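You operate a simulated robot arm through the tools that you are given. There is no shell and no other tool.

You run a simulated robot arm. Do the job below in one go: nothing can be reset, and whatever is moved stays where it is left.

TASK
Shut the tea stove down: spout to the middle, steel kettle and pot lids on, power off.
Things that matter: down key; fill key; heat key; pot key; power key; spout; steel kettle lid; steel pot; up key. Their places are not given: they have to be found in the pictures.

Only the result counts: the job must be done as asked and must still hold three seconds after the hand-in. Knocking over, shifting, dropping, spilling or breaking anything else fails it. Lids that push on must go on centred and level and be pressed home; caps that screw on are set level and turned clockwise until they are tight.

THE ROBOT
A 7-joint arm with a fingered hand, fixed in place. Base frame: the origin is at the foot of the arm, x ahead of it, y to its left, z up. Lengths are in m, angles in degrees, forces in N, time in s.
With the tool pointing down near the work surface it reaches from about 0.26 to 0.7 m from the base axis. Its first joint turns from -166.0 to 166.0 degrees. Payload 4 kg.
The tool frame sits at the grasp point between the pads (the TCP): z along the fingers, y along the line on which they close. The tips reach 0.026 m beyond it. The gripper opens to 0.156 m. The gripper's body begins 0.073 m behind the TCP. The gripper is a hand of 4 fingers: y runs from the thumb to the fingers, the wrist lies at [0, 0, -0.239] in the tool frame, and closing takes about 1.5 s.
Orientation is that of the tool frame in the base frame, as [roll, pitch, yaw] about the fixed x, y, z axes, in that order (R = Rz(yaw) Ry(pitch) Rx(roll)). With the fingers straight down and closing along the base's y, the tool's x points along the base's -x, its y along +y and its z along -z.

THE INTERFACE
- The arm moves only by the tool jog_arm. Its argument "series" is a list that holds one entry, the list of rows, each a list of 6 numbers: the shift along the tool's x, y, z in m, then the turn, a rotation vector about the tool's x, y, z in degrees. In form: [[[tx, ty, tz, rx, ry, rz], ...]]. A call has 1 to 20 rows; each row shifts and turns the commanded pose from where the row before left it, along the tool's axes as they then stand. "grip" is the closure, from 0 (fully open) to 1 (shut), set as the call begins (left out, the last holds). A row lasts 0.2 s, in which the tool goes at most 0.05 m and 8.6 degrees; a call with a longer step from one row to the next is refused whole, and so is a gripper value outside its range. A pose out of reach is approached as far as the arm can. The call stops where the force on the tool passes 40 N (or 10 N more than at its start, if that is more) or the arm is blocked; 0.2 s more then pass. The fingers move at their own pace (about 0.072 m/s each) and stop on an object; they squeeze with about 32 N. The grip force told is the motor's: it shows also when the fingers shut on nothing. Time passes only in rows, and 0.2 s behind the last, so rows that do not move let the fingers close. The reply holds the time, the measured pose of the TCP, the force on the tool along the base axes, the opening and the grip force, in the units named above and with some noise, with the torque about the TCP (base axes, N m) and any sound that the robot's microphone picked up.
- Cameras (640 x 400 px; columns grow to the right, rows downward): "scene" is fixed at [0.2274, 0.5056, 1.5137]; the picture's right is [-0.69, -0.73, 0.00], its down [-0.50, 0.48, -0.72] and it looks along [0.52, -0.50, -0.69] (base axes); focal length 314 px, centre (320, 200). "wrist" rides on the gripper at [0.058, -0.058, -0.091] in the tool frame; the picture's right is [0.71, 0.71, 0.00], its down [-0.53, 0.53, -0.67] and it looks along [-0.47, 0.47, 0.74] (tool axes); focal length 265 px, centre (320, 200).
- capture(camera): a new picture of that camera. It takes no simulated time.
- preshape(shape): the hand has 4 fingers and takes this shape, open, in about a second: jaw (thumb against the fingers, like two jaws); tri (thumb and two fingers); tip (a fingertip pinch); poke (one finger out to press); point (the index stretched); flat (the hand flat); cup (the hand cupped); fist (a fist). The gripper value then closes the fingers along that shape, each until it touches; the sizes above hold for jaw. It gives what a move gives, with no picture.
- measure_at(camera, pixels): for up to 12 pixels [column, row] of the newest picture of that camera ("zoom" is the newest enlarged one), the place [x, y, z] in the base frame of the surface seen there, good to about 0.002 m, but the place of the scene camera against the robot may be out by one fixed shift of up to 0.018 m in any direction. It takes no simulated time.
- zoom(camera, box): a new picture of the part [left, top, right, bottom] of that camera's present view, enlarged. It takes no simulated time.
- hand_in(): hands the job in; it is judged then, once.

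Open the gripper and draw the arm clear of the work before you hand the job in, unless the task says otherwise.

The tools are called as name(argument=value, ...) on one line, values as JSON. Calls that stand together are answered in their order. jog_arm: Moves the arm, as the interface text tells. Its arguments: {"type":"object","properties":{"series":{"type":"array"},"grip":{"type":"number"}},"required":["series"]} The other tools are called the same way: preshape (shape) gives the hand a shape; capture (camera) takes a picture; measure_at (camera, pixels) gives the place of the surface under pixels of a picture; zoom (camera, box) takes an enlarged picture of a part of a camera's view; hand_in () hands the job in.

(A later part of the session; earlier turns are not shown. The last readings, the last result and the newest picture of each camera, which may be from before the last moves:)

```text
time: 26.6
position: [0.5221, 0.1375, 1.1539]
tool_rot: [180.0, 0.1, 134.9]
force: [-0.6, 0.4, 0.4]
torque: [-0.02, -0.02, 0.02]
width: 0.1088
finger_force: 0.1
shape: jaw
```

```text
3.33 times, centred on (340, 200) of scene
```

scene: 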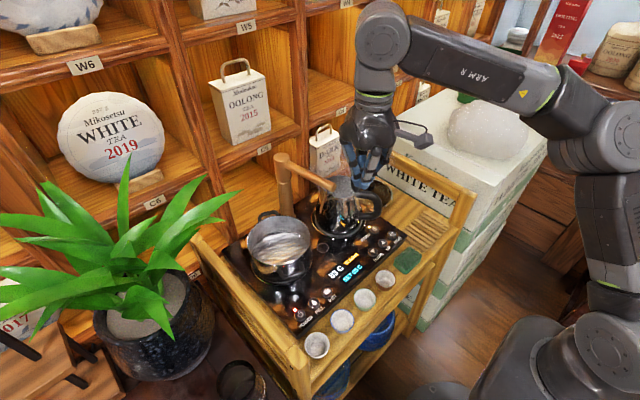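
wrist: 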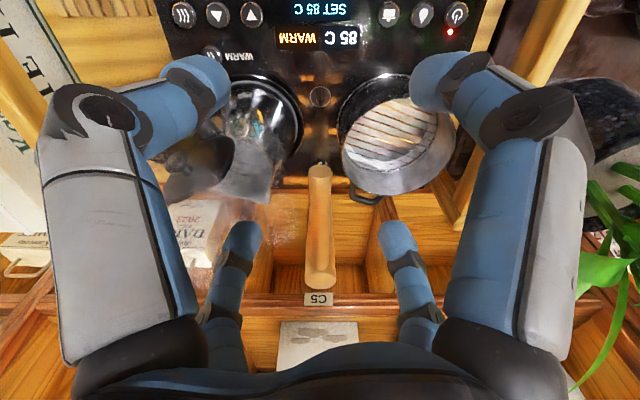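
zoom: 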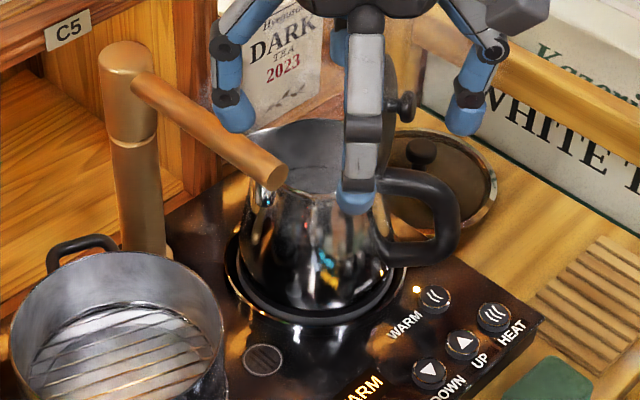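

I check the spout line again and measure kettle points from this zoom.

measure_at(camera="zoom", pixels=[[160, 92], [190, 112], [220, 132], [250, 153], [275, 177], [300, 125], [340, 125], [255, 140], [275, 215], [375, 215], [407, 103], [385, 75]])

measure_at(camera="wrist", pixels=[[320, 172], [318, 200], [320, 250], [320, 270], [222, 160], [250, 195], [262, 130], [180, 170], [205, 160], [270, 170], [235, 205], [232, 120]])

```text
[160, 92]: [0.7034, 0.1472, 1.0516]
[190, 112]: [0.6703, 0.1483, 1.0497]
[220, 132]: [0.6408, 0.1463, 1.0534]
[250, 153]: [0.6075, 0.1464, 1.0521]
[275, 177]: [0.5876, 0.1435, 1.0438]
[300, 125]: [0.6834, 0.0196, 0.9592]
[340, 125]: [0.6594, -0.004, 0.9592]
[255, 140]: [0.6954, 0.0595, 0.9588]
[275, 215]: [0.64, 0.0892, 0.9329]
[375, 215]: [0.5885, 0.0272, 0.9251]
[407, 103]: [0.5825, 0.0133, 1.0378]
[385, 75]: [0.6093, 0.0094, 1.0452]
```

```text
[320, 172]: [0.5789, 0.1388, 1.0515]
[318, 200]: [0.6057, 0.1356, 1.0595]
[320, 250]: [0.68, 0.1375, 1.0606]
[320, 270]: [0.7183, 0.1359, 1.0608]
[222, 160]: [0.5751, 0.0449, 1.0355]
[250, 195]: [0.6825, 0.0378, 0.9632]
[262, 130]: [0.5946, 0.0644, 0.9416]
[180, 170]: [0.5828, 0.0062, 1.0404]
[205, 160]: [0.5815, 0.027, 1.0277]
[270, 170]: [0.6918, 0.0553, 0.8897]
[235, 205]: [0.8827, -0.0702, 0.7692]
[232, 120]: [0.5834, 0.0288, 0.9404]
```

The spout now runs straight along -x at y≈0.138: done. I move the camera over toward the kettle for a clear view of its lid and hinge.

jog_arm(series=[[[-0.01415, -0.0389, -0.0075, 0, 0, 0], [-0.01415, -0.0389, -0.0075, 0, 0, 0], [-0.01415, -0.0389, -0.0075, 0, 0, 0], [-0.01415, -0.0389, -0.0075, 0, 0, 0]]], grip=0)

capture(camera="wrist")

capture(camera="scene")

```text
time: 27.6
position: [0.4515, -0.013, 1.1822]
tool_rot: [-179.9, 0.1, 134.9]
force: [-0.8, -0.6, -0.1]
torque: [0.0, 0.01, 0.0]
width: 0.1558
finger_force: 0.0
shape: jaw
```

```text
taken
```

wrist: 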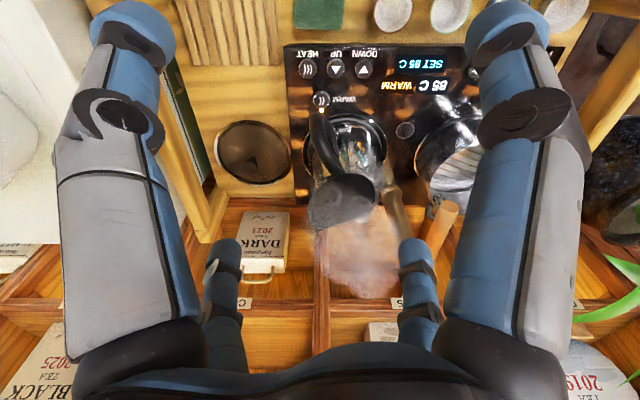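

```text
taken
```

scene: 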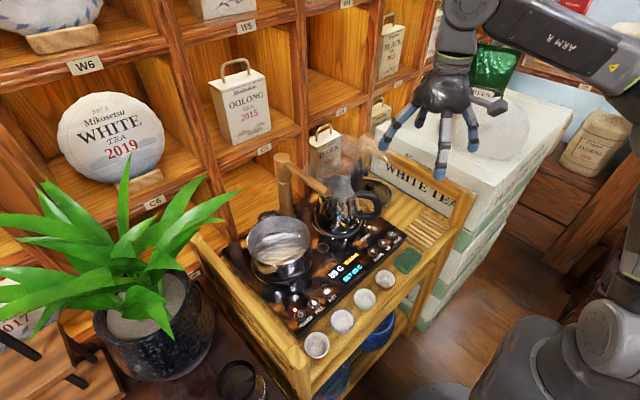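

The wrist view shows kettle and open lid clearly at (300-390, 90-230), and the pot lid at (253,152). I zoom both views on the kettle.

zoom(camera="scene", box=[300, 150, 420, 225])

zoom(camera="wrist", box=[200, 70, 440, 230])

```text
5.33 times, centred on (360, 188) of scene
```

zoom: 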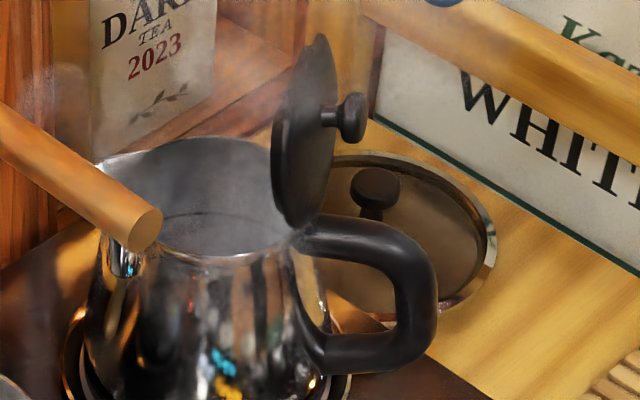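

```text
2.50 times, centred on (320, 150) of wrist
```

zoom: 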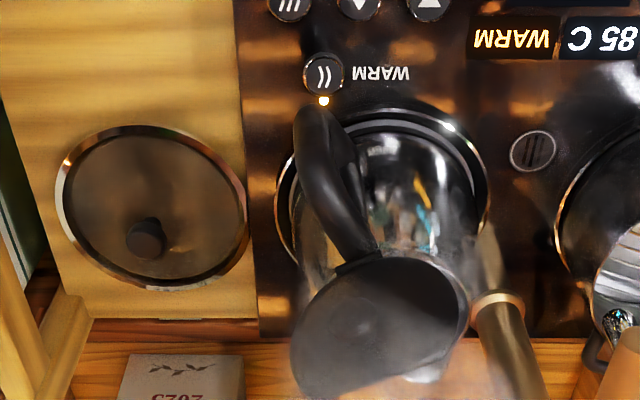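

I measure lid edge points, hinge, handle and plate in this wrist zoom.

measure_at(camera="zoom", pixels=[[355, 325], [400, 262], [460, 290], [310, 380], [300, 340], [420, 360], [350, 250], [320, 115], [340, 190], [385, 115], [146, 240], [155, 205]])

measure_at(camera="scene", pixels=[[366, 172], [360, 157], [353.5, 186], [357, 172], [355, 191], [330, 176.5], [316, 191], [380, 203], [342, 197], [371, 184], [370, 190], [330, 191]])

```text
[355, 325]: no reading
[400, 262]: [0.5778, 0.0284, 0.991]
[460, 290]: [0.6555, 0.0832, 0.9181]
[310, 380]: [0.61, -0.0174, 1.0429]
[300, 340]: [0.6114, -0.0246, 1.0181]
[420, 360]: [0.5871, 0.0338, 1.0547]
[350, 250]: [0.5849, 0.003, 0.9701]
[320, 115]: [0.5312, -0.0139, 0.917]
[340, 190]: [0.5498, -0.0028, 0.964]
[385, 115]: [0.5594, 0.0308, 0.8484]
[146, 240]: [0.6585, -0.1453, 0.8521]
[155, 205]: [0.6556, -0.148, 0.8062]
```

```text
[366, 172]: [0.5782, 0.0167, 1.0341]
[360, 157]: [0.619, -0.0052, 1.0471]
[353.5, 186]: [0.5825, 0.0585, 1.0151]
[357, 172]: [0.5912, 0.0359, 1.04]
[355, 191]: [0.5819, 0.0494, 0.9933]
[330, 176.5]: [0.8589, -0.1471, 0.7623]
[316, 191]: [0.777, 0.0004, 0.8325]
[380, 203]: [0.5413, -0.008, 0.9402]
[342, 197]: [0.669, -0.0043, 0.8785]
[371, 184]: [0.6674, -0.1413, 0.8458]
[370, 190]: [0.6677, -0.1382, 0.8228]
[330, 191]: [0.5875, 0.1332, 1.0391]
```

The lid is a near-vertical disc (radius ≈0.04, open about 80°) hinged at about (0.587,0.008,0.984), its back facing the robot. I close the fingers, tilt the hand 35° toward the lid's closing direction (azimuth 27°) and go to a point behind it.

jog_arm(series=[[[0, 0, 0, -6.657, -2.163, 0], [0, 0, 0, -6.657, -2.163, 0], [0, 0, 0, -6.657, -2.163, 0], [0, 0, 0, -6.657, -2.163, 0], [0, 0, 0, -6.657, -2.163, 0], [0, 0, 0, 0, 0, 0], [0, 0, 0, 0, 0, 0], [0, 0, 0, 0, 0, 0], [-0.02037, -0.0064, 0.0254, 0, 0, 0], [-0.02037, -0.0064, 0.0254, 0, 0, 0], [-0.02037, -0.0064, 0.0254, 0, 0, 0]]], grip=1)

capture(camera="wrist")

zoom(camera="scene", box=[280, 80, 480, 230])

```text
time: 30.0
position: [0.5201, -0.0481, 1.1207]
tool_rot: [146.3, 10.4, 131.8]
force: [0.0, 0.4, 0.0]
torque: [0.0, -0.02, 0.0]
width: 0.0
finger_force: 32.4
shape: jaw
```

```text
taken
```

wrist: 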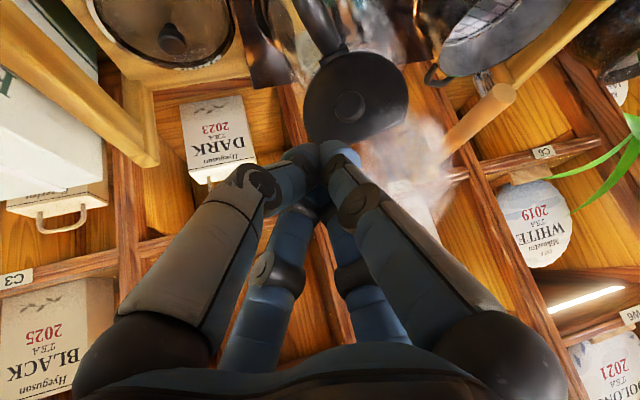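

```text
2.67 times, centred on (380, 155) of scene
```

zoom: 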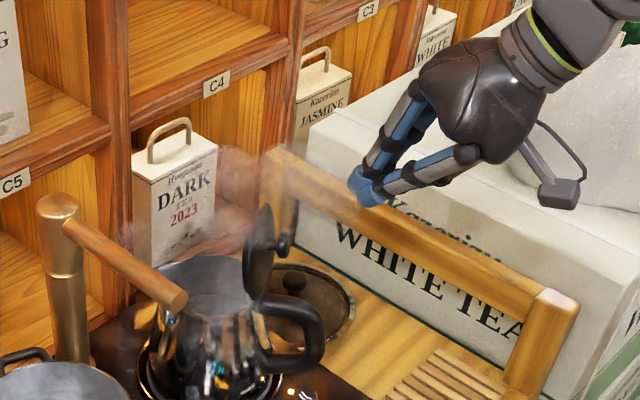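

The lid's back and knob are clearly visible at (355,97) in the wrist picture. I measure its edge and knob exactly.

measure_at(camera="wrist", pixels=[[350, 105], [308, 95], [403, 95], [357, 56], [335, 55], [345, 138], [320, 125], [390, 125], [375, 75], [330, 75], [338, 48], [320, 20]])

```text
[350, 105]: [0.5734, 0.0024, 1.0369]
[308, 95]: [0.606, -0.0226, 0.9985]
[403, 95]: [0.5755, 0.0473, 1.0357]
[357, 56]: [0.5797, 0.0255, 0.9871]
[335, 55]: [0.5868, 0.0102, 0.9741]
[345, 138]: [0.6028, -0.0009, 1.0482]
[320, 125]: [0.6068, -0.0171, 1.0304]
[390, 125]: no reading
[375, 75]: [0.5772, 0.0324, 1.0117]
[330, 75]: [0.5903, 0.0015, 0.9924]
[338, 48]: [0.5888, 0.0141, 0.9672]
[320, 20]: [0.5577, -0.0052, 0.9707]
```

The lid plane and hinge (0.587,0.010,0.975) agree with my model. I lower the fingertips to the start point just behind the lid, beside its knob.

jog_arm(series=[[[0.0006, -0.0033, 0.0275, 0, 0, 0], [0.0006, -0.0033, 0.0275, 0, 0, 0], [0.0006, -0.0033, 0.0275, 0, 0, 0], [0, 0, 0, 0, 0, 0]]])

capture(camera="wrist")

zoom(camera="scene", box=[290, 110, 450, 230])

```text
time: 31.0
position: [0.5537, -0.0321, 1.0487]
tool_rot: [146.3, 10.2, 131.9]
force: [-1.6, 0.2, 1.2]
torque: [-0.01, -0.02, 0.0]
width: 0.0
finger_force: 32.3
shape: jaw
```

```text
taken
```

wrist: 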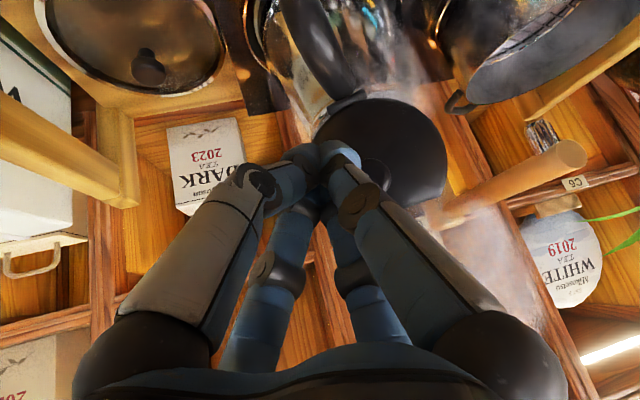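

```text
3.33 times, centred on (370, 170) of scene
```

zoom: 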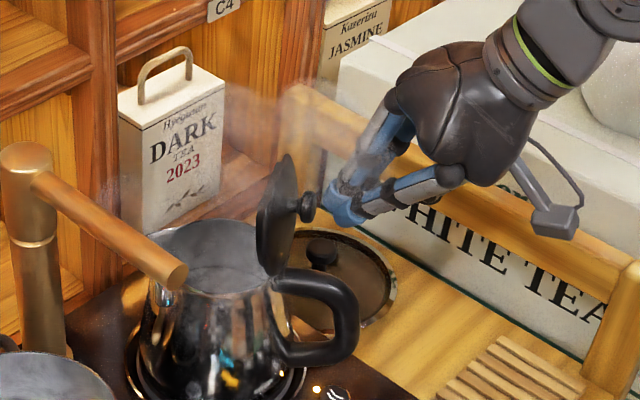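

The tips are just behind the lid beside the knob. I push forward along the closing arc (first part).

jog_arm(series=[[[-0.003, 0.0091, 0.0067, 0, 0, 0], [-0.003, 0.0091, 0.0067, 0, 0, 0], [-0.003, 0.0091, 0.0067, 0, 0, 0], [-0.0022, 0.0068, 0.0067, 0, 0, 0], [-0.0022, 0.0068, 0.0067, 0, 0, 0], [0, 0, 0, 0, 0, 0]]])

capture(camera="wrist")

zoom(camera="scene", box=[290, 110, 450, 230])

```text
time: 32.4
position: [0.6042, -0.0097, 1.0449]
tool_rot: [146.3, 10.2, 131.8]
force: [-0.2, 0.3, 0.0]
torque: [0.01, 0.02, -0.04]
width: 0.0
finger_force: 32.1
shape: jaw
```

```text
taken
```

wrist: 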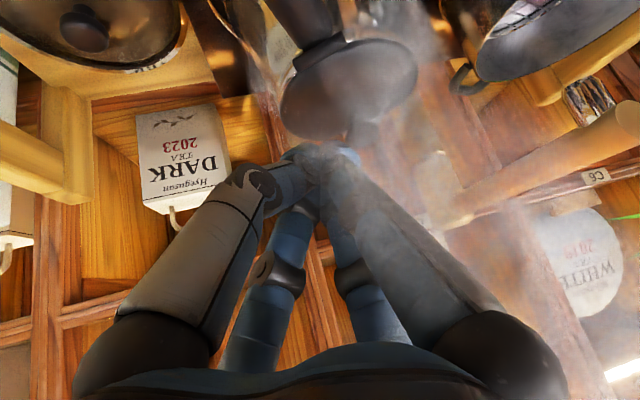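

```text
3.33 times, centred on (370, 170) of scene
```

zoom: 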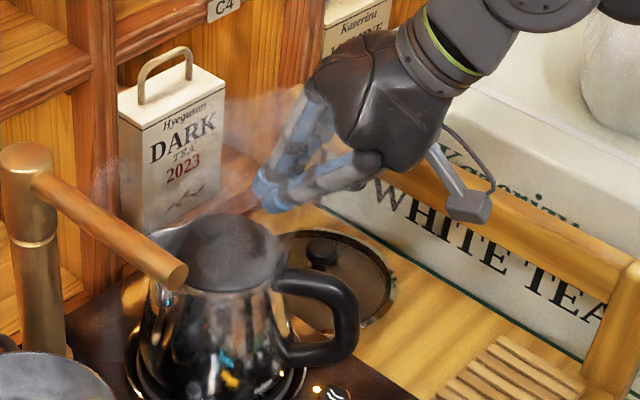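

The lid has tipped over toward closed. I zoom in to see its state.

zoom(camera="scene", box=[310, 150, 390, 210])

zoom(camera="wrist", box=[240, 0, 460, 160])

```text
6.67 times, centred on (350, 180) of scene
```

zoom: 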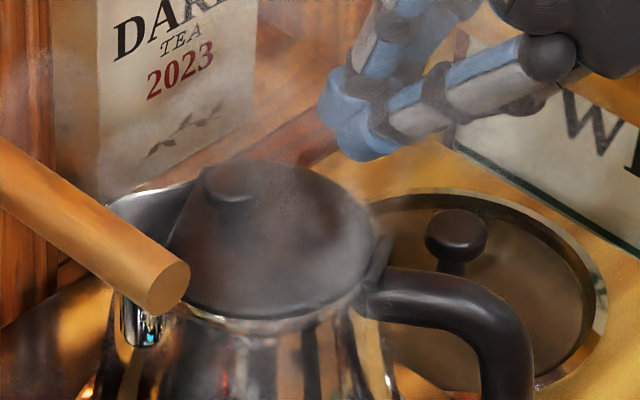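

```text
2.50 times, centred on (350, 80) of wrist
```

zoom: 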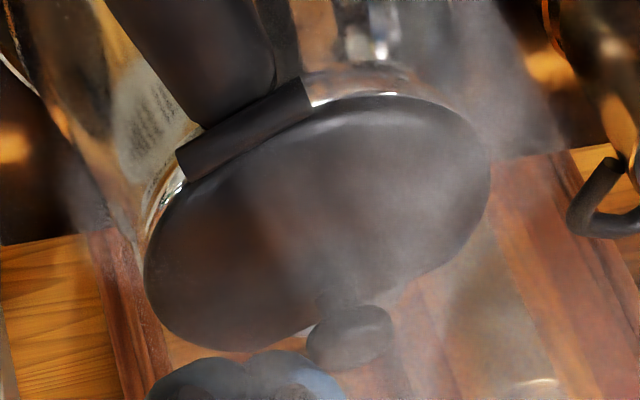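

The lid is leaning partly closed, hanging over the rim. I measure its plane before continuing.

measure_at(camera="zoom", pixels=[[330, 140], [200, 200], [420, 120], [300, 270], [350, 335], [300, 320], [450, 200]])

measure_at(camera="scene", pixels=[[346, 176], [356, 182], [340, 195], [331, 188], [352, 190], [344, 186], [336, 179], [350, 196]])

```text
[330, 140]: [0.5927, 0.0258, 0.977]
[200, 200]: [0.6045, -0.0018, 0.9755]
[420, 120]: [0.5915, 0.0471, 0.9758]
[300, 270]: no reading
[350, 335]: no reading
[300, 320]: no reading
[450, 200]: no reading
```

```text
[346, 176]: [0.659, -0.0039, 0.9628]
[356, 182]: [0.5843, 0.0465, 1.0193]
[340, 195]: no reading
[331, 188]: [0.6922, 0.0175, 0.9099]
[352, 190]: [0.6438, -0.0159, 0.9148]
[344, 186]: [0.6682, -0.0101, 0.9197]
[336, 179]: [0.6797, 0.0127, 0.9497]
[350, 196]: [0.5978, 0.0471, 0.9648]
```

The lid appears nearly flat on the kettle now (knob standing at wrist zoom (350,335)). I back the hand off upward and take fresh pictures.

jog_arm(series=[[[0, 0, -0.03, 0, 0, 0], [0, 0, -0.03, 0, 0, 0], [0.005, -0.02, -0.02, 0, 0, 0]]])

capture(camera="wrist")

capture(camera="scene")

zoom(camera="scene", box=[310, 150, 390, 210])

```text
time: 33.2
position: [0.5481, -0.0393, 1.0985]
tool_rot: [146.3, 10.2, 131.8]
force: [0.1, -0.5, -0.4]
torque: [0.0, -0.03, -0.02]
width: 0.0
finger_force: 31.9
shape: jaw
```

```text
taken
```

wrist: 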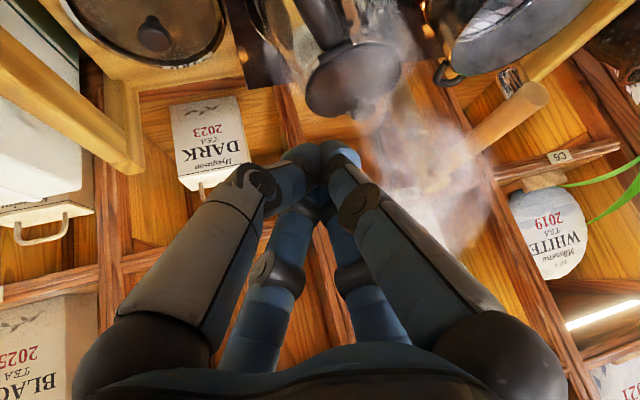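

```text
taken
```

scene: 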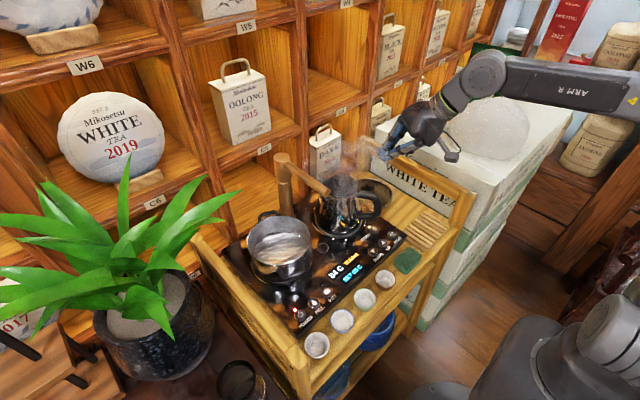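

```text
6.67 times, centred on (350, 180) of scene
```

zoom: 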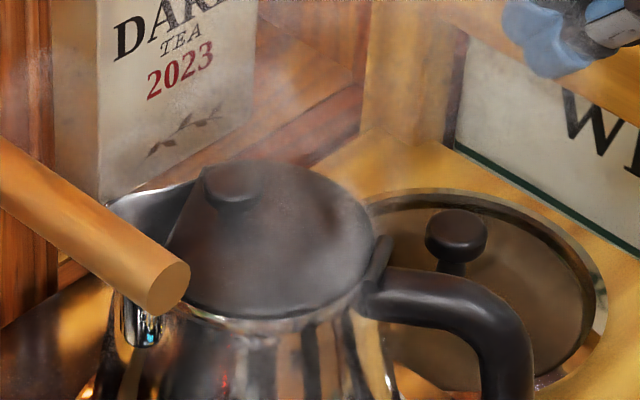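

I measure the lid surface and knob now.

measure_at(camera="zoom", pixels=[[235, 178], [235, 195], [280, 250], [340, 200], [330, 290], [225, 290], [260, 170], [190, 240], [350, 240], [270, 320], [140, 210], [385, 250]])

measure_at(camera="wrist", pixels=[[365, 100], [345, 60], [375, 65], [325, 85], [390, 80], [335, 105], [350, 80], [365, 110]])

```text
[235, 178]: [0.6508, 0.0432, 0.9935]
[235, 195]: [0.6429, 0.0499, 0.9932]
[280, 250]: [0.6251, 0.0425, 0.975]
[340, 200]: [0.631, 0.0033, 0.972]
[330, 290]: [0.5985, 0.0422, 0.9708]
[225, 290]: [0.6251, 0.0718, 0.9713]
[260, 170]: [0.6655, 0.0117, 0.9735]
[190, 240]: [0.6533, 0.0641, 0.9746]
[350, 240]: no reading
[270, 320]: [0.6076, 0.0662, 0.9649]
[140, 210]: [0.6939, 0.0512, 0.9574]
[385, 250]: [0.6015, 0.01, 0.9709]
```

```text
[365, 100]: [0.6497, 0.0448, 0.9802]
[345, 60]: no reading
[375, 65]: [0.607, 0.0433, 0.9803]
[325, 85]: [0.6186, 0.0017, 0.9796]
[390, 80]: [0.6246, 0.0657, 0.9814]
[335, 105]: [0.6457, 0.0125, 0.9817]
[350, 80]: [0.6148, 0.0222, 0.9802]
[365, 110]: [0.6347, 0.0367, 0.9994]
```

The lid lies flat at z≈0.980 with its knob top at about (0.638,0.037,1.000). To press it home I straighten the hand to 18° tilt and move the closed tips over the knob.

jog_arm(series=[[[0, 0, 0, 8.084, 2.627, 0], [0, 0, 0, 8.084, 2.627, 0], [-0.0008, 0.0309, 0.0249, 0, 0, 0], [-0.0008, 0.0309, 0.0249, 0, 0, 0], [-0.0008, 0.0309, 0.0249, 0, 0, 0], [0, 0, 0, 0, 0, 0]]])

capture(camera="wrist")

zoom(camera="scene", box=[280, 110, 440, 230])

```text
time: 34.6
position: [0.6324, 0.0336, 1.0565]
tool_rot: [162.9, 5.5, 134.1]
force: [0.1, -0.1, -1.2]
torque: [0.0, 0.0, 0.0]
width: 0.0
finger_force: 32.0
shape: jaw
```

```text
taken
```

wrist: 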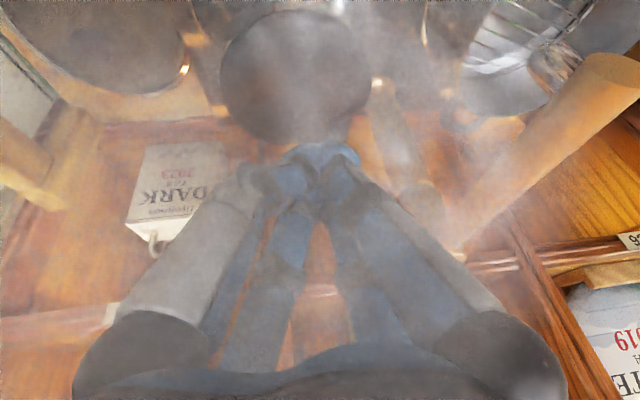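

```text
3.33 times, centred on (360, 170) of scene
```

zoom: 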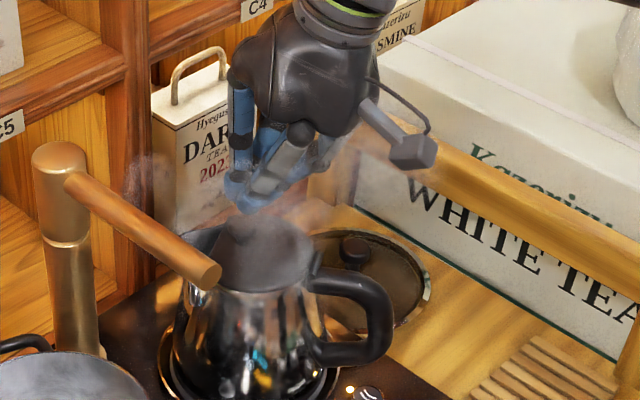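

The tips are right over the knob. I lower vertically in small steps until contact force shows.

jog_arm(series=[[[0.0006, -0.0018, 0.0057, 0, 0, 0], [0.0006, -0.0018, 0.0057, 0, 0, 0], [0.0006, -0.0018, 0.0057, 0, 0, 0], [0.0006, -0.0018, 0.0057, 0, 0, 0], [0.0002, -0.0006, 0.0019, 0, 0, 0], [0.0002, -0.0006, 0.0019, 0, 0, 0]]])

```text
time: 36.0
position: [0.6323, 0.0345, 1.0295]
tool_rot: [162.5, 5.7, 134.0]
force: [-4.4, -3.3, 25.4]
torque: [-0.23, -0.17, -0.09]
width: 0.0
finger_force: 32.4
shape: jaw
```

Contact with 25 N at the knob. I press slightly more to be sure it is home, then back off.

jog_arm(series=[[[0.0001, -0.0003, 0.00095, 0, 0, 0], [0, 0, 0, 0, 0, 0]]])

```text
time: 36.6
position: [0.6327, 0.0336, 1.0319]
tool_rot: [162.3, 5.8, 134.0]
force: [-2.4, -2.1, 11.7]
torque: [-0.11, 0.02, -0.05]
width: 0.0
finger_force: 32.3
shape: jaw
stopped in row 2: the force on the tool passed its limit at 41 N (the readings are from after the stop); the commanded pose is now the measured one
```

The lid took 41 N from above. I lift off and back away, then check the lid.

jog_arm(series=[[[-0.0029, 0.0088, -0.0285, 0, 0, 0], [-0.0029, 0.0088, -0.0285, 0, 0, 0], [0.0067, -0.034, -0.019, 0, 0, 0], [0.0067, -0.034, -0.019, 0, 0, 0], [0.0067, -0.034, -0.019, 0, 0, 0], [0.0067, -0.034, -0.019, 0, 0, 0]]])

capture(camera="wrist")

zoom(camera="scene", box=[300, 140, 420, 230])

```text
time: 38.0
position: [0.5004, -0.0511, 1.118]
tool_rot: [162.5, 5.7, 134.1]
force: [0.0, 0.1, -0.1]
torque: [0.02, 0.01, 0.01]
width: 0.0
finger_force: 31.8
shape: jaw
```

```text
taken
```

wrist: 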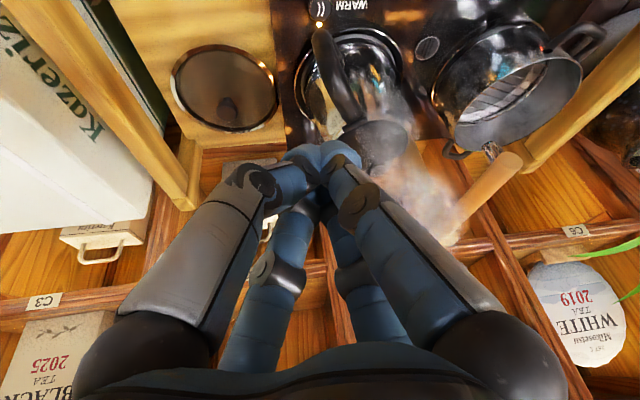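

```text
4.44 times, centred on (360, 185) of scene
```

zoom: 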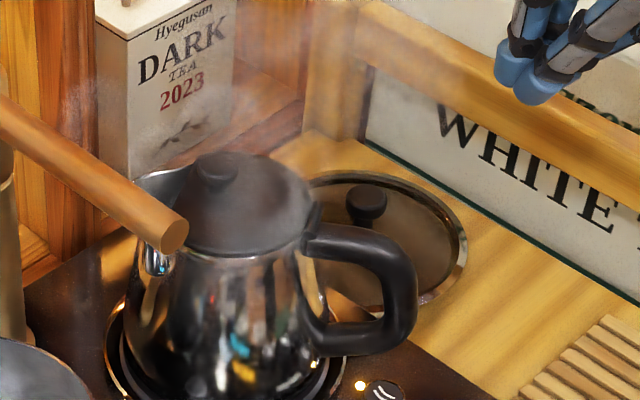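

The lid lies flat on the kettle. I measure its level and the pot lid's position from the zoom.

measure_at(camera="zoom", pixels=[[220, 165], [250, 210], [290, 190], [275, 245], [200, 235], [245, 165], [367, 198], [366, 222], [465, 240], [430, 295], [330, 178], [400, 235]])

measure_at(camera="wrist", pixels=[[375, 135], [390, 150], [360, 145], [230, 105], [228, 75], [172, 85], [277, 90], [222, 46], [222, 130], [190, 118], [255, 118], [200, 55]])

```text
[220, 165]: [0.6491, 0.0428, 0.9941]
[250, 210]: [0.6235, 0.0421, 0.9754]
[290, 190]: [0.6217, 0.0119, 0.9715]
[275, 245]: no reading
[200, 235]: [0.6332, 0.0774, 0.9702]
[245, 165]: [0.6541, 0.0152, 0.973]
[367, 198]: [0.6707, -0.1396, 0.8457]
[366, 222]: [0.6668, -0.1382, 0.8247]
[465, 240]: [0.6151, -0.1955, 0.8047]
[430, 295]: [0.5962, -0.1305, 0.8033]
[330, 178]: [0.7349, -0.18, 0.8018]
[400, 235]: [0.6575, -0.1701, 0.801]
```

```text
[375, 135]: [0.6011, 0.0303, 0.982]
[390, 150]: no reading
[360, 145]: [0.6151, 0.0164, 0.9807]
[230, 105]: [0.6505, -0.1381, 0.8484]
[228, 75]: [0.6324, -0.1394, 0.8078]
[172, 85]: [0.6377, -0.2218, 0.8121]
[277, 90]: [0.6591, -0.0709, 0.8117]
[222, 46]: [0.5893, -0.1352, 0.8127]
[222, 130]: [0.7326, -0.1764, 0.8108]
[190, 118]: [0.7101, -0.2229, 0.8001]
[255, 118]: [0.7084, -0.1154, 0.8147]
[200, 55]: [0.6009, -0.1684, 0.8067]
```

The kettle lid is level at z≈0.981 and on. For the pot lid, I fit its centre at about (0.663,-0.148) with knob top z≈0.853; I zoom on it and measure the rail beside it.

zoom(camera="wrist", box=[130, 20, 310, 180])

measure_at(camera="wrist", pixels=[[110, 60], [130, 90], [150, 130], [165, 150], [185, 150], [190, 195], [140, 40], [150, 80], [160, 120], [250, 150], [275, 130], [290, 100]])

```text
2.50 times, centred on (220, 100) of wrist
```

zoom: 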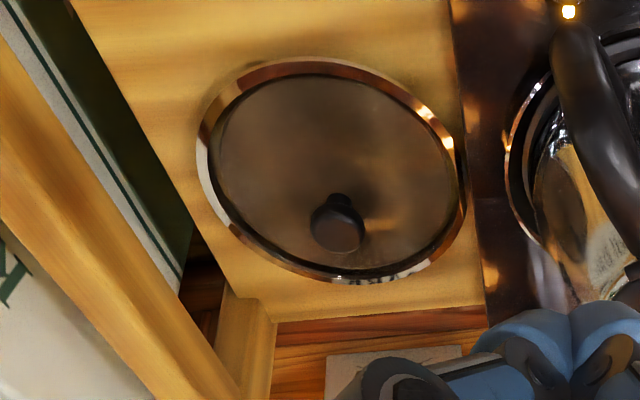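

```text
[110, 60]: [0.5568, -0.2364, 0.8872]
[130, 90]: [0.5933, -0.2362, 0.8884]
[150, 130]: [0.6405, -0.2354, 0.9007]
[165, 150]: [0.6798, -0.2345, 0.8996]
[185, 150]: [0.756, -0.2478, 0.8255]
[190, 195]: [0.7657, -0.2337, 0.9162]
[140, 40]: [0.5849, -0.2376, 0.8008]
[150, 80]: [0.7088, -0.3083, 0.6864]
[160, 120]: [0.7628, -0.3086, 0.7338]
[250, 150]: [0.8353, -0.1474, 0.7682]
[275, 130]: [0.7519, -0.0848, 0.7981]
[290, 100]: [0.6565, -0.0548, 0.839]
```

The rail's inner face is at y≈-0.236 and the cart top at z≈0.80. I reorient the hand to a 20° tilt straight ahead, open it partly, and move above the pot lid's knob.

jog_arm(series=[[[0, 0, 0, 5.706, 1.854, 0], [0, 0, 0, 5.706, 1.854, 0], [0, 0, 0, 5.706, 1.854, 0], [0, 0, 0, -4.714, -4.714, 0], [0, 0, 0, -4.714, -4.714, 0], [0, 0, 0, -4.714, -4.714, 0], [-0.0174, -0.0283, 0.0213, 0, 0, 0], [-0.0174, -0.0283, 0.0213, 0, 0, 0], [-0.0174, -0.0283, 0.0213, 0, 0, 0]]], grip=0.4)

capture(camera="wrist")

```text
time: 40.0
position: [0.5029, -0.1458, 1.0514]
tool_rot: [165.3, 14.1, 133.0]
force: [0.4, -0.1, -0.4]
torque: [-0.02, -0.03, 0.03]
width: 0.0935
finger_force: 0.0
shape: jaw
```

```text
taken
```

wrist: 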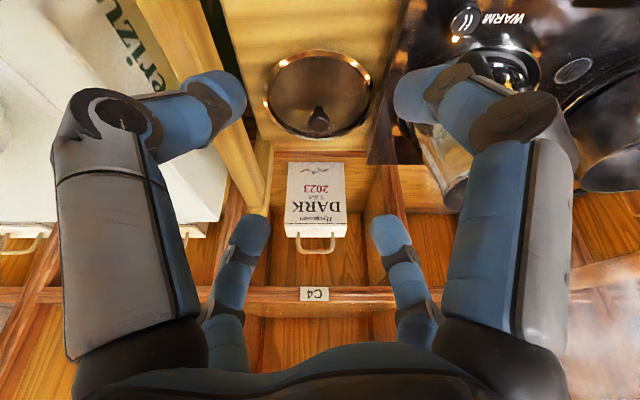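

The pot lid is centred in the wrist view, knob at (320,120). I measure its rim and knob from here.

measure_at(camera="wrist", pixels=[[320, 113], [320, 122], [314, 118], [327, 118], [320, 105], [267, 95], [371, 95], [320, 54], [319, 135], [285, 62], [355, 62], [300, 90]])

zoom(camera="wrist", box=[250, 30, 390, 150])

```text
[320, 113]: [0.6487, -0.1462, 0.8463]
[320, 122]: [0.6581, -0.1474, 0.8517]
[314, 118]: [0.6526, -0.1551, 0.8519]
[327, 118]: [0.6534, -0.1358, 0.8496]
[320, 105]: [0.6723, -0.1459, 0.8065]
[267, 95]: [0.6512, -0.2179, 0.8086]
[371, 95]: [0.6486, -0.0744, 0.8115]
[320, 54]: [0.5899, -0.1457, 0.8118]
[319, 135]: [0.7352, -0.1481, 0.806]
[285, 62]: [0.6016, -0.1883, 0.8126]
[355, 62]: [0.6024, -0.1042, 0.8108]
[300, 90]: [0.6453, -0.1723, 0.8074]
```

```text
3.33 times, centred on (320, 90) of wrist
```

zoom: 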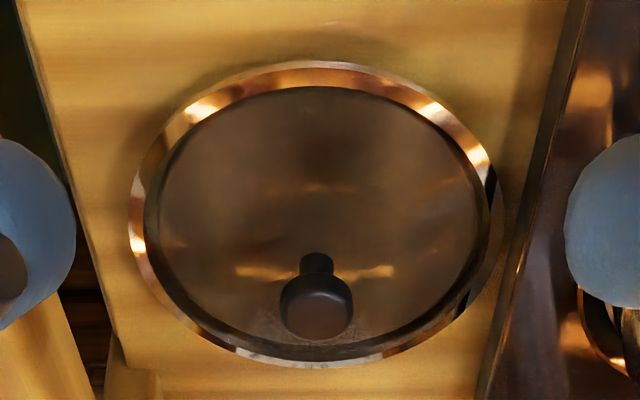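

Knob centre is at about (0.662,-0.146,0.842), dead ahead of the tool. I move to a point just above it.

jog_arm(series=[[[-0.0146, 0.0146, 0.0333, 0, 0, 0], [-0.0146, 0.0146, 0.0333, 0, 0, 0], [-0.0146, 0.0146, 0.0333, 0, 0, 0], [-0.0146, 0.0146, 0.0333, 0, 0, 0], [-0.0146, 0.0146, 0.0333, 0, 0, 0], [0, 0, 0, 0, 0, 0]]], grip=0.45)

capture(camera="wrist")

zoom(camera="scene", box=[320, 100, 480, 220])

```text
time: 41.4
position: [0.657, -0.1455, 0.9306]
tool_rot: [165.3, 14.2, 133.0]
force: [-0.3, 0.6, -0.1]
torque: [-0.05, 0.03, 0.02]
width: 0.0863
finger_force: 0.1
shape: jaw
```

```text
taken
```

wrist: 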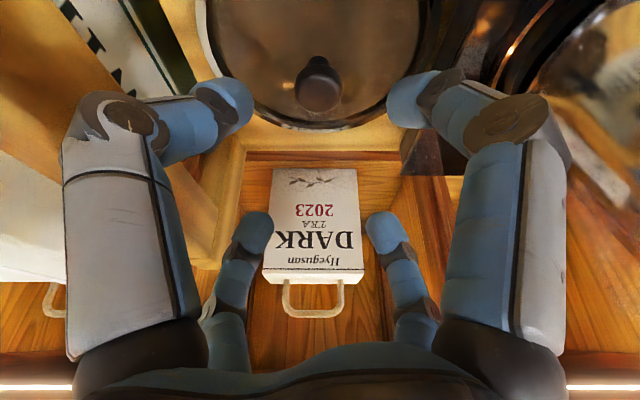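

```text
3.33 times, centred on (400, 160) of scene
```

zoom: 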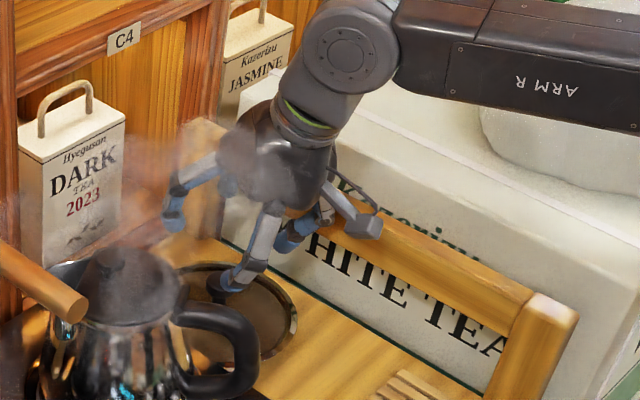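

The knob is centred between the fingers. I descend vertically to grasp height.

jog_arm(series=[[[0.0045, -0.0045, 0.0175, 0, 0, 0], [0.0045, -0.0045, 0.0175, 0, 0, 0], [0.0045, -0.0045, 0.0175, 0, 0, 0], [0.0045, -0.0045, 0.0175, 0, 0, 0], [0, 0, 0, 0, 0, 0]]])

capture(camera="wrist")

zoom(camera="scene", box=[320, 130, 440, 220])

```text
time: 42.6
position: [0.6571, -0.1481, 0.8574]
tool_rot: [165.2, 14.2, 133.0]
force: [-1.4, 0.7, 8.2]
torque: [0.09, 0.32, 0.08]
width: 0.0861
finger_force: 0.0
shape: jaw
```

```text
taken
```

wrist: 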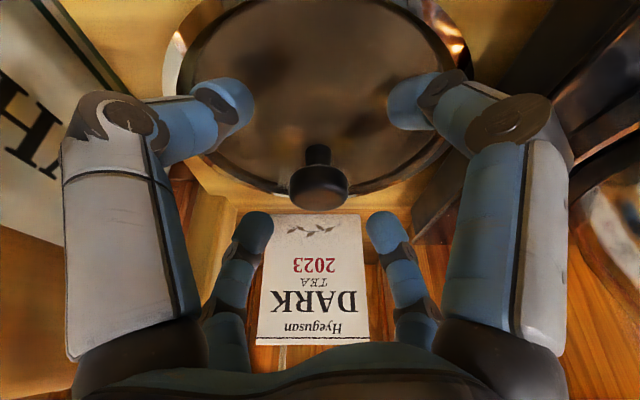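

```text
4.44 times, centred on (380, 175) of scene
```

zoom: 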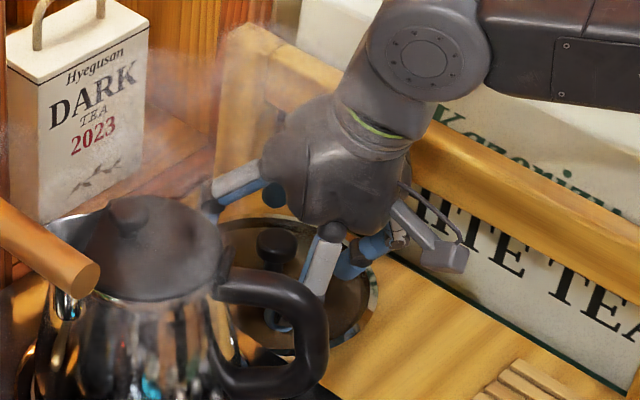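

The reading of 8 N with torque shows the front fingertips just touch the glass. I rise 3 mm, shift 2 mm in y to the knob's centre, and narrow the jaws before going lower.

jog_arm(series=[[[0.0007, 0.0021, -0.0038, 0, 0, 0], [0, 0, 0, 0, 0, 0], [0, 0, 0, 0, 0, 0]]], grip=0.6)

capture(camera="wrist")

```text
time: 43.4
position: [0.6588, -0.1444, 0.8626]
tool_rot: [164.9, 14.5, 132.9]
force: [4.2, 0.2, 16.3]
torque: [0.17, -0.39, -0.04]
width: 0.0304
finger_force: 31.8
shape: jaw
```

```text
taken
```

wrist: 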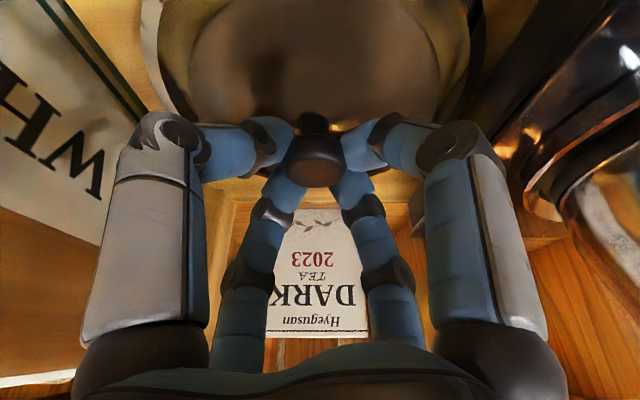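

The jaws read 0.030 m with 32 N, so they seem to hold the knob already. I wait a moment and re-read.

jog_arm(series=[[[0, 0, 0, 0, 0, 0], [0, 0, 0, 0, 0, 0]]])

zoom(camera="wrist", box=[220, 60, 420, 240])

zoom(camera="scene", box=[340, 140, 430, 215])

```text
time: 44.0
position: [0.6584, -0.1461, 0.8617]
tool_rot: [165.0, 14.4, 133.0]
force: [5.3, 1.4, 26.2]
torque: [0.1, -0.4, -0.07]
width: 0.0306
finger_force: 32.2
shape: jaw
```

```text
2.22 times, centred on (320, 150) of wrist
```

zoom: 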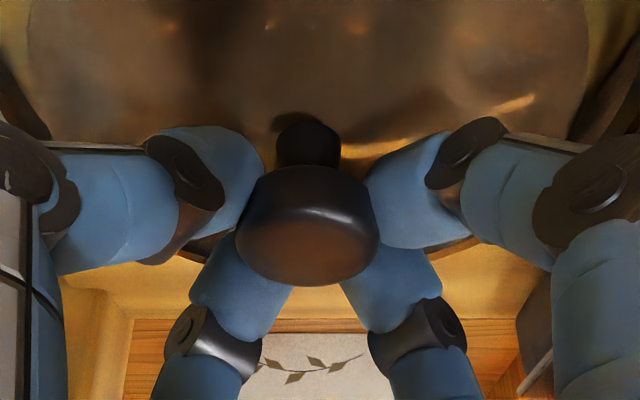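

```text
5.33 times, centred on (385, 178) of scene
```

zoom: 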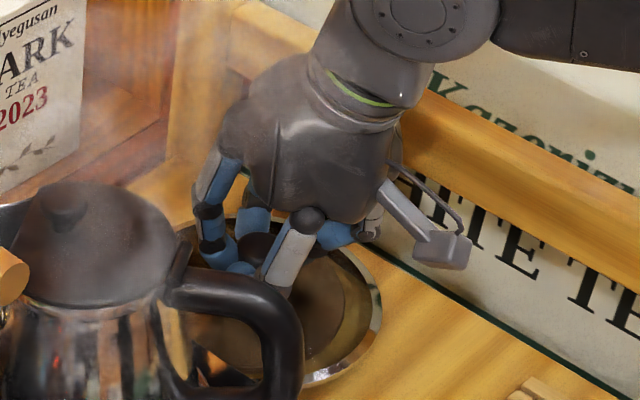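

The knob is surrounded by all four fingers, with the tips pressing on the glass at 26 N. I set full closure and ease up 3 mm to relieve the push.

jog_arm(series=[[[-0.0007, 0.0007, -0.0028, 0, 0, 0], [0, 0, 0, 0, 0, 0], [0, 0, 0, 0, 0, 0], [0, 0, 0, 0, 0, 0]]], grip=1)

zoom(camera="wrist", box=[220, 60, 420, 240])

```text
time: 45.0
position: [0.6578, -0.1448, 0.8625]
tool_rot: [165.2, 14.1, 133.0]
force: [4.2, 2.1, 16.7]
torque: [0.16, -0.37, -0.01]
width: 0.0302
finger_force: 32.1
shape: jaw
```

```text
2.22 times, centred on (320, 150) of wrist
```

zoom: 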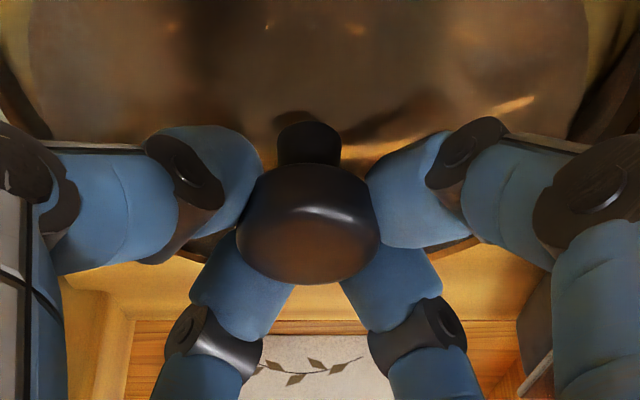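

Force drops to 17 N with the grip firm. I keep easing up in small steps.

jog_arm(series=[[[-0.0007, 0.0007, -0.0028, 0, 0, 0], [-0.0005, 0.0005, -0.0019, 0, 0, 0], [0, 0, 0, 0, 0, 0]]])

zoom(camera="wrist", box=[220, 60, 420, 240])

```text
time: 45.8
position: [0.6574, -0.1463, 0.8669]
tool_rot: [165.3, 14.2, 133.0]
force: [-0.7, -0.6, 0.9]
torque: [0.09, -0.15, 0.0]
width: 0.0296
finger_force: 32.2
shape: jaw
```

```text
2.22 times, centred on (320, 150) of wrist
```

zoom: 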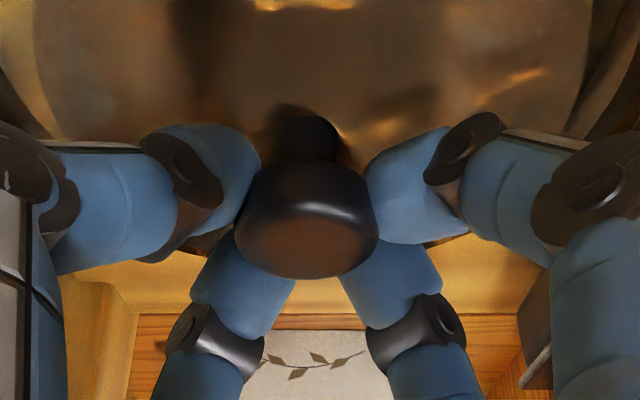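

Force is near zero now with the knob held (width 0.030). I lift 0.02 m and check the lid is level.

jog_arm(series=[[[-0.0012, 0.0012, -0.0047, 0, 0, 0], [-0.0012, 0.0012, -0.0047, 0, 0, 0], [-0.0012, 0.0012, -0.0047, 0, 0, 0], [-0.0012, 0.0012, -0.0047, 0, 0, 0], [0, 0, 0, 0, 0, 0]]])

capture(camera="wrist")

zoom(camera="scene", box=[330, 130, 450, 220])

```text
time: 47.0
position: [0.658, -0.1457, 0.8889]
tool_rot: [165.3, 14.4, 133.0]
force: [-0.5, -0.3, -2.0]
torque: [0.02, 0.0, 0.02]
width: 0.029
finger_force: 32.5
shape: jaw
```

```text
taken
```

wrist: 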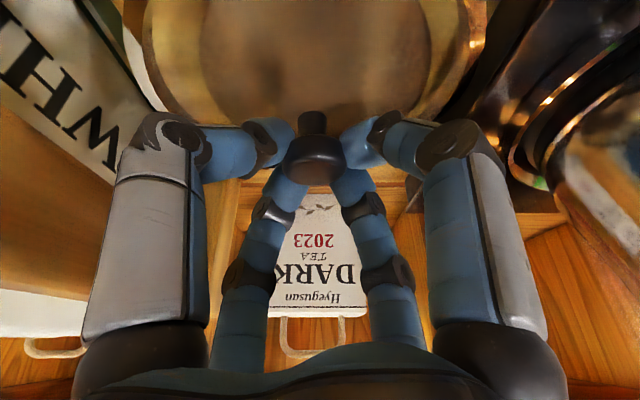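

```text
4.44 times, centred on (390, 175) of scene
```

zoom: 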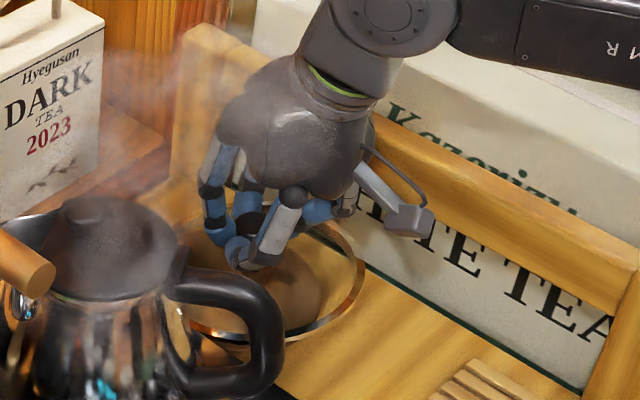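

The scale reads -2 N, so the lid is lifted. I measure its rim to check level.

measure_at(camera="zoom", pixels=[[361, 262], [345, 232], [350, 300], [320, 325], [290, 334], [225, 330], [200, 320], [320, 225]])

measure_at(camera="wrist", pixels=[[150, 70], [165, 105], [475, 40], [470, 75], [315, 180], [300, 165], [330, 165], [220, 50], [400, 50]])

```text
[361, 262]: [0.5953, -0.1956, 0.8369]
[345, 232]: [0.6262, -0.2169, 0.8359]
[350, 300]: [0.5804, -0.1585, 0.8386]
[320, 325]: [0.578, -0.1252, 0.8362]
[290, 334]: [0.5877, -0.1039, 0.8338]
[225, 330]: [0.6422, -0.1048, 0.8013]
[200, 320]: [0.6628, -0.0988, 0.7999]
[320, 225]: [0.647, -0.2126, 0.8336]
```

```text
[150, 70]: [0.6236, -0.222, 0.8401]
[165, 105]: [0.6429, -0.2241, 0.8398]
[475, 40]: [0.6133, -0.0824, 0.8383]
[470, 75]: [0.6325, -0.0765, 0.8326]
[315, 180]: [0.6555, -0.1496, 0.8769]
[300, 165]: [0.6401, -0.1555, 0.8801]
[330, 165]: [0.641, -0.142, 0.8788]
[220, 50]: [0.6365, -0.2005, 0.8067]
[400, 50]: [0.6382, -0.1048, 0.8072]
```

The lid hangs nearly level (rim z≈0.84, perhaps rear slightly lower). I lift it clear, then bring it back toward the robot.

jog_arm(series=[[[-0.00483, 0.00483, -0.0188, 0, 0, 0], [-0.00483, 0.00483, -0.0188, 0, 0, 0], [-0.00483, 0.00483, -0.0188, 0, 0, 0], [-0.00483, 0.00483, -0.0188, 0, 0, 0], [-0.00483, 0.00483, -0.0188, 0, 0, 0], [-0.00483, 0.00483, -0.0188, 0, 0, 0], [0, 0, 0, 0, 0, 0]]])

capture(camera="scene")

capture(camera="wrist")

```text
time: 48.6
position: [0.6543, -0.1462, 1.009]
tool_rot: [165.2, 14.2, 133.0]
force: [-0.3, -0.1, -0.7]
torque: [0.02, -0.05, -0.01]
width: 0.0294
finger_force: 31.8
shape: jaw
```

```text
taken
```

scene: 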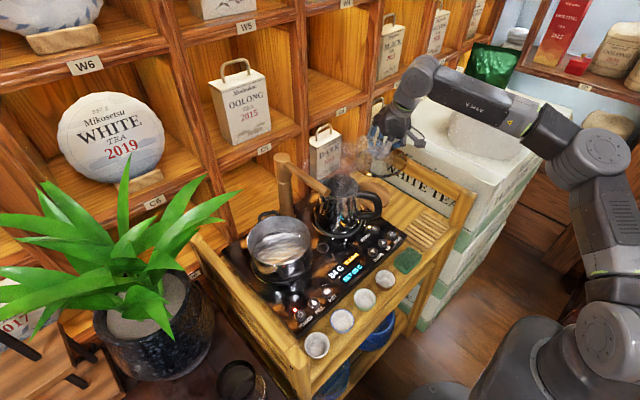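

```text
taken
```

wrist: 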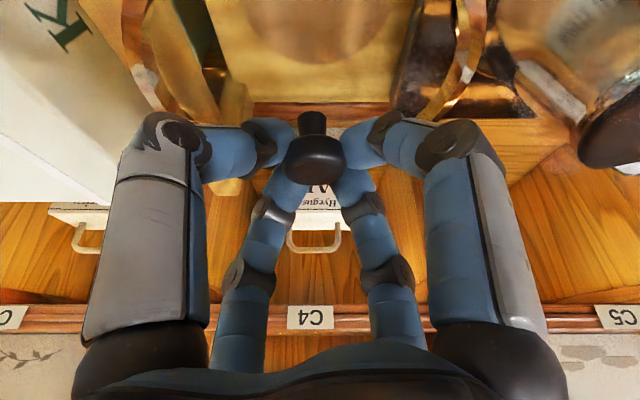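

The lid is held and clear of the rail. I bring it straight back toward the robot in -x.

jog_arm(series=[[[0.0199, -0.0199, -0.0103, 0, 0, 0], [0.0199, -0.0199, -0.0103, 0, 0, 0], [0.0199, -0.0199, -0.0103, 0, 0, 0], [0.0199, -0.0199, -0.0103, 0, 0, 0], [0.0199, -0.0199, -0.0103, 0, 0, 0], [0.0199, -0.0199, -0.0103, 0, 0, 0], [0.0199, -0.0199, -0.0103, 0, 0, 0], [0.0199, -0.0199, -0.0103, 0, 0, 0], [0, 0, 0, 0, 0, 0]]])

capture(camera="scene")

zoom(camera="scene", box=[380, 120, 540, 240])

```text
time: 50.6
position: [0.4166, -0.1448, 1.005]
tool_rot: [165.2, 14.2, 133.0]
force: [-0.3, 0.3, -1.2]
torque: [0.01, 0.01, 0.02]
width: 0.0282
finger_force: 31.9
shape: jaw
```

```text
taken
```

scene: 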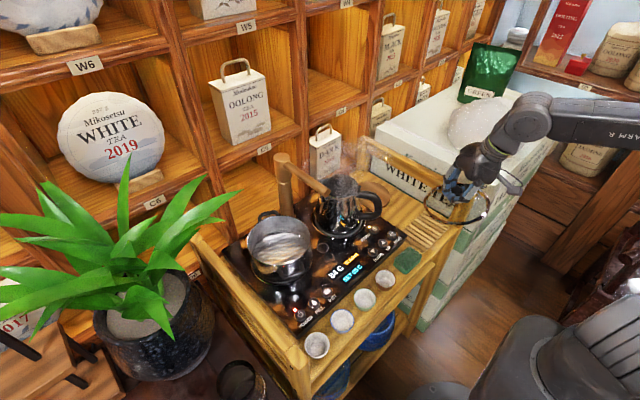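

```text
3.33 times, centred on (460, 180) of scene
```

zoom: 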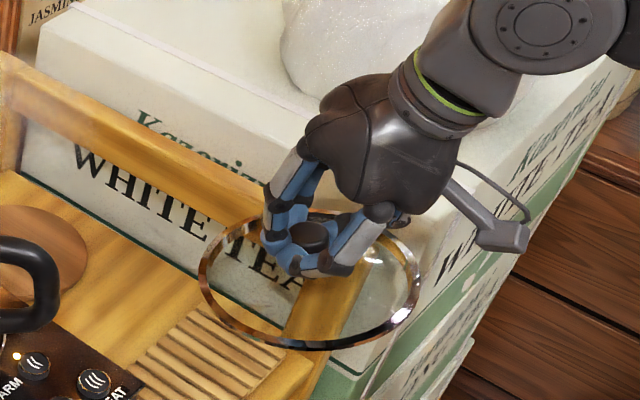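

The whole lid rim is visible now; I measure it around to check its level and centre relative to the tool.

measure_at(camera="zoom", pixels=[[204, 280], [222, 315], [260, 337], [310, 345], [360, 335], [400, 312], [416, 285], [405, 255], [385, 240], [215, 245], [240, 225], [310, 232]])

```text
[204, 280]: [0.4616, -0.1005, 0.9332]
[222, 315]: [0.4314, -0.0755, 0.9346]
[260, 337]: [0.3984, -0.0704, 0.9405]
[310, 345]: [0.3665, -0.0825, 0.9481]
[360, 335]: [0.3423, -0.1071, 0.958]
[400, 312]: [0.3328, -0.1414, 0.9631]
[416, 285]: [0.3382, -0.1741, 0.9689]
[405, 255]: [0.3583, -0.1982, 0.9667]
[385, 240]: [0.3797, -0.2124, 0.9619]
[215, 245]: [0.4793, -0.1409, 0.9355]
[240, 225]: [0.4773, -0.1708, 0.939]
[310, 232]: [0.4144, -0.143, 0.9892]
```

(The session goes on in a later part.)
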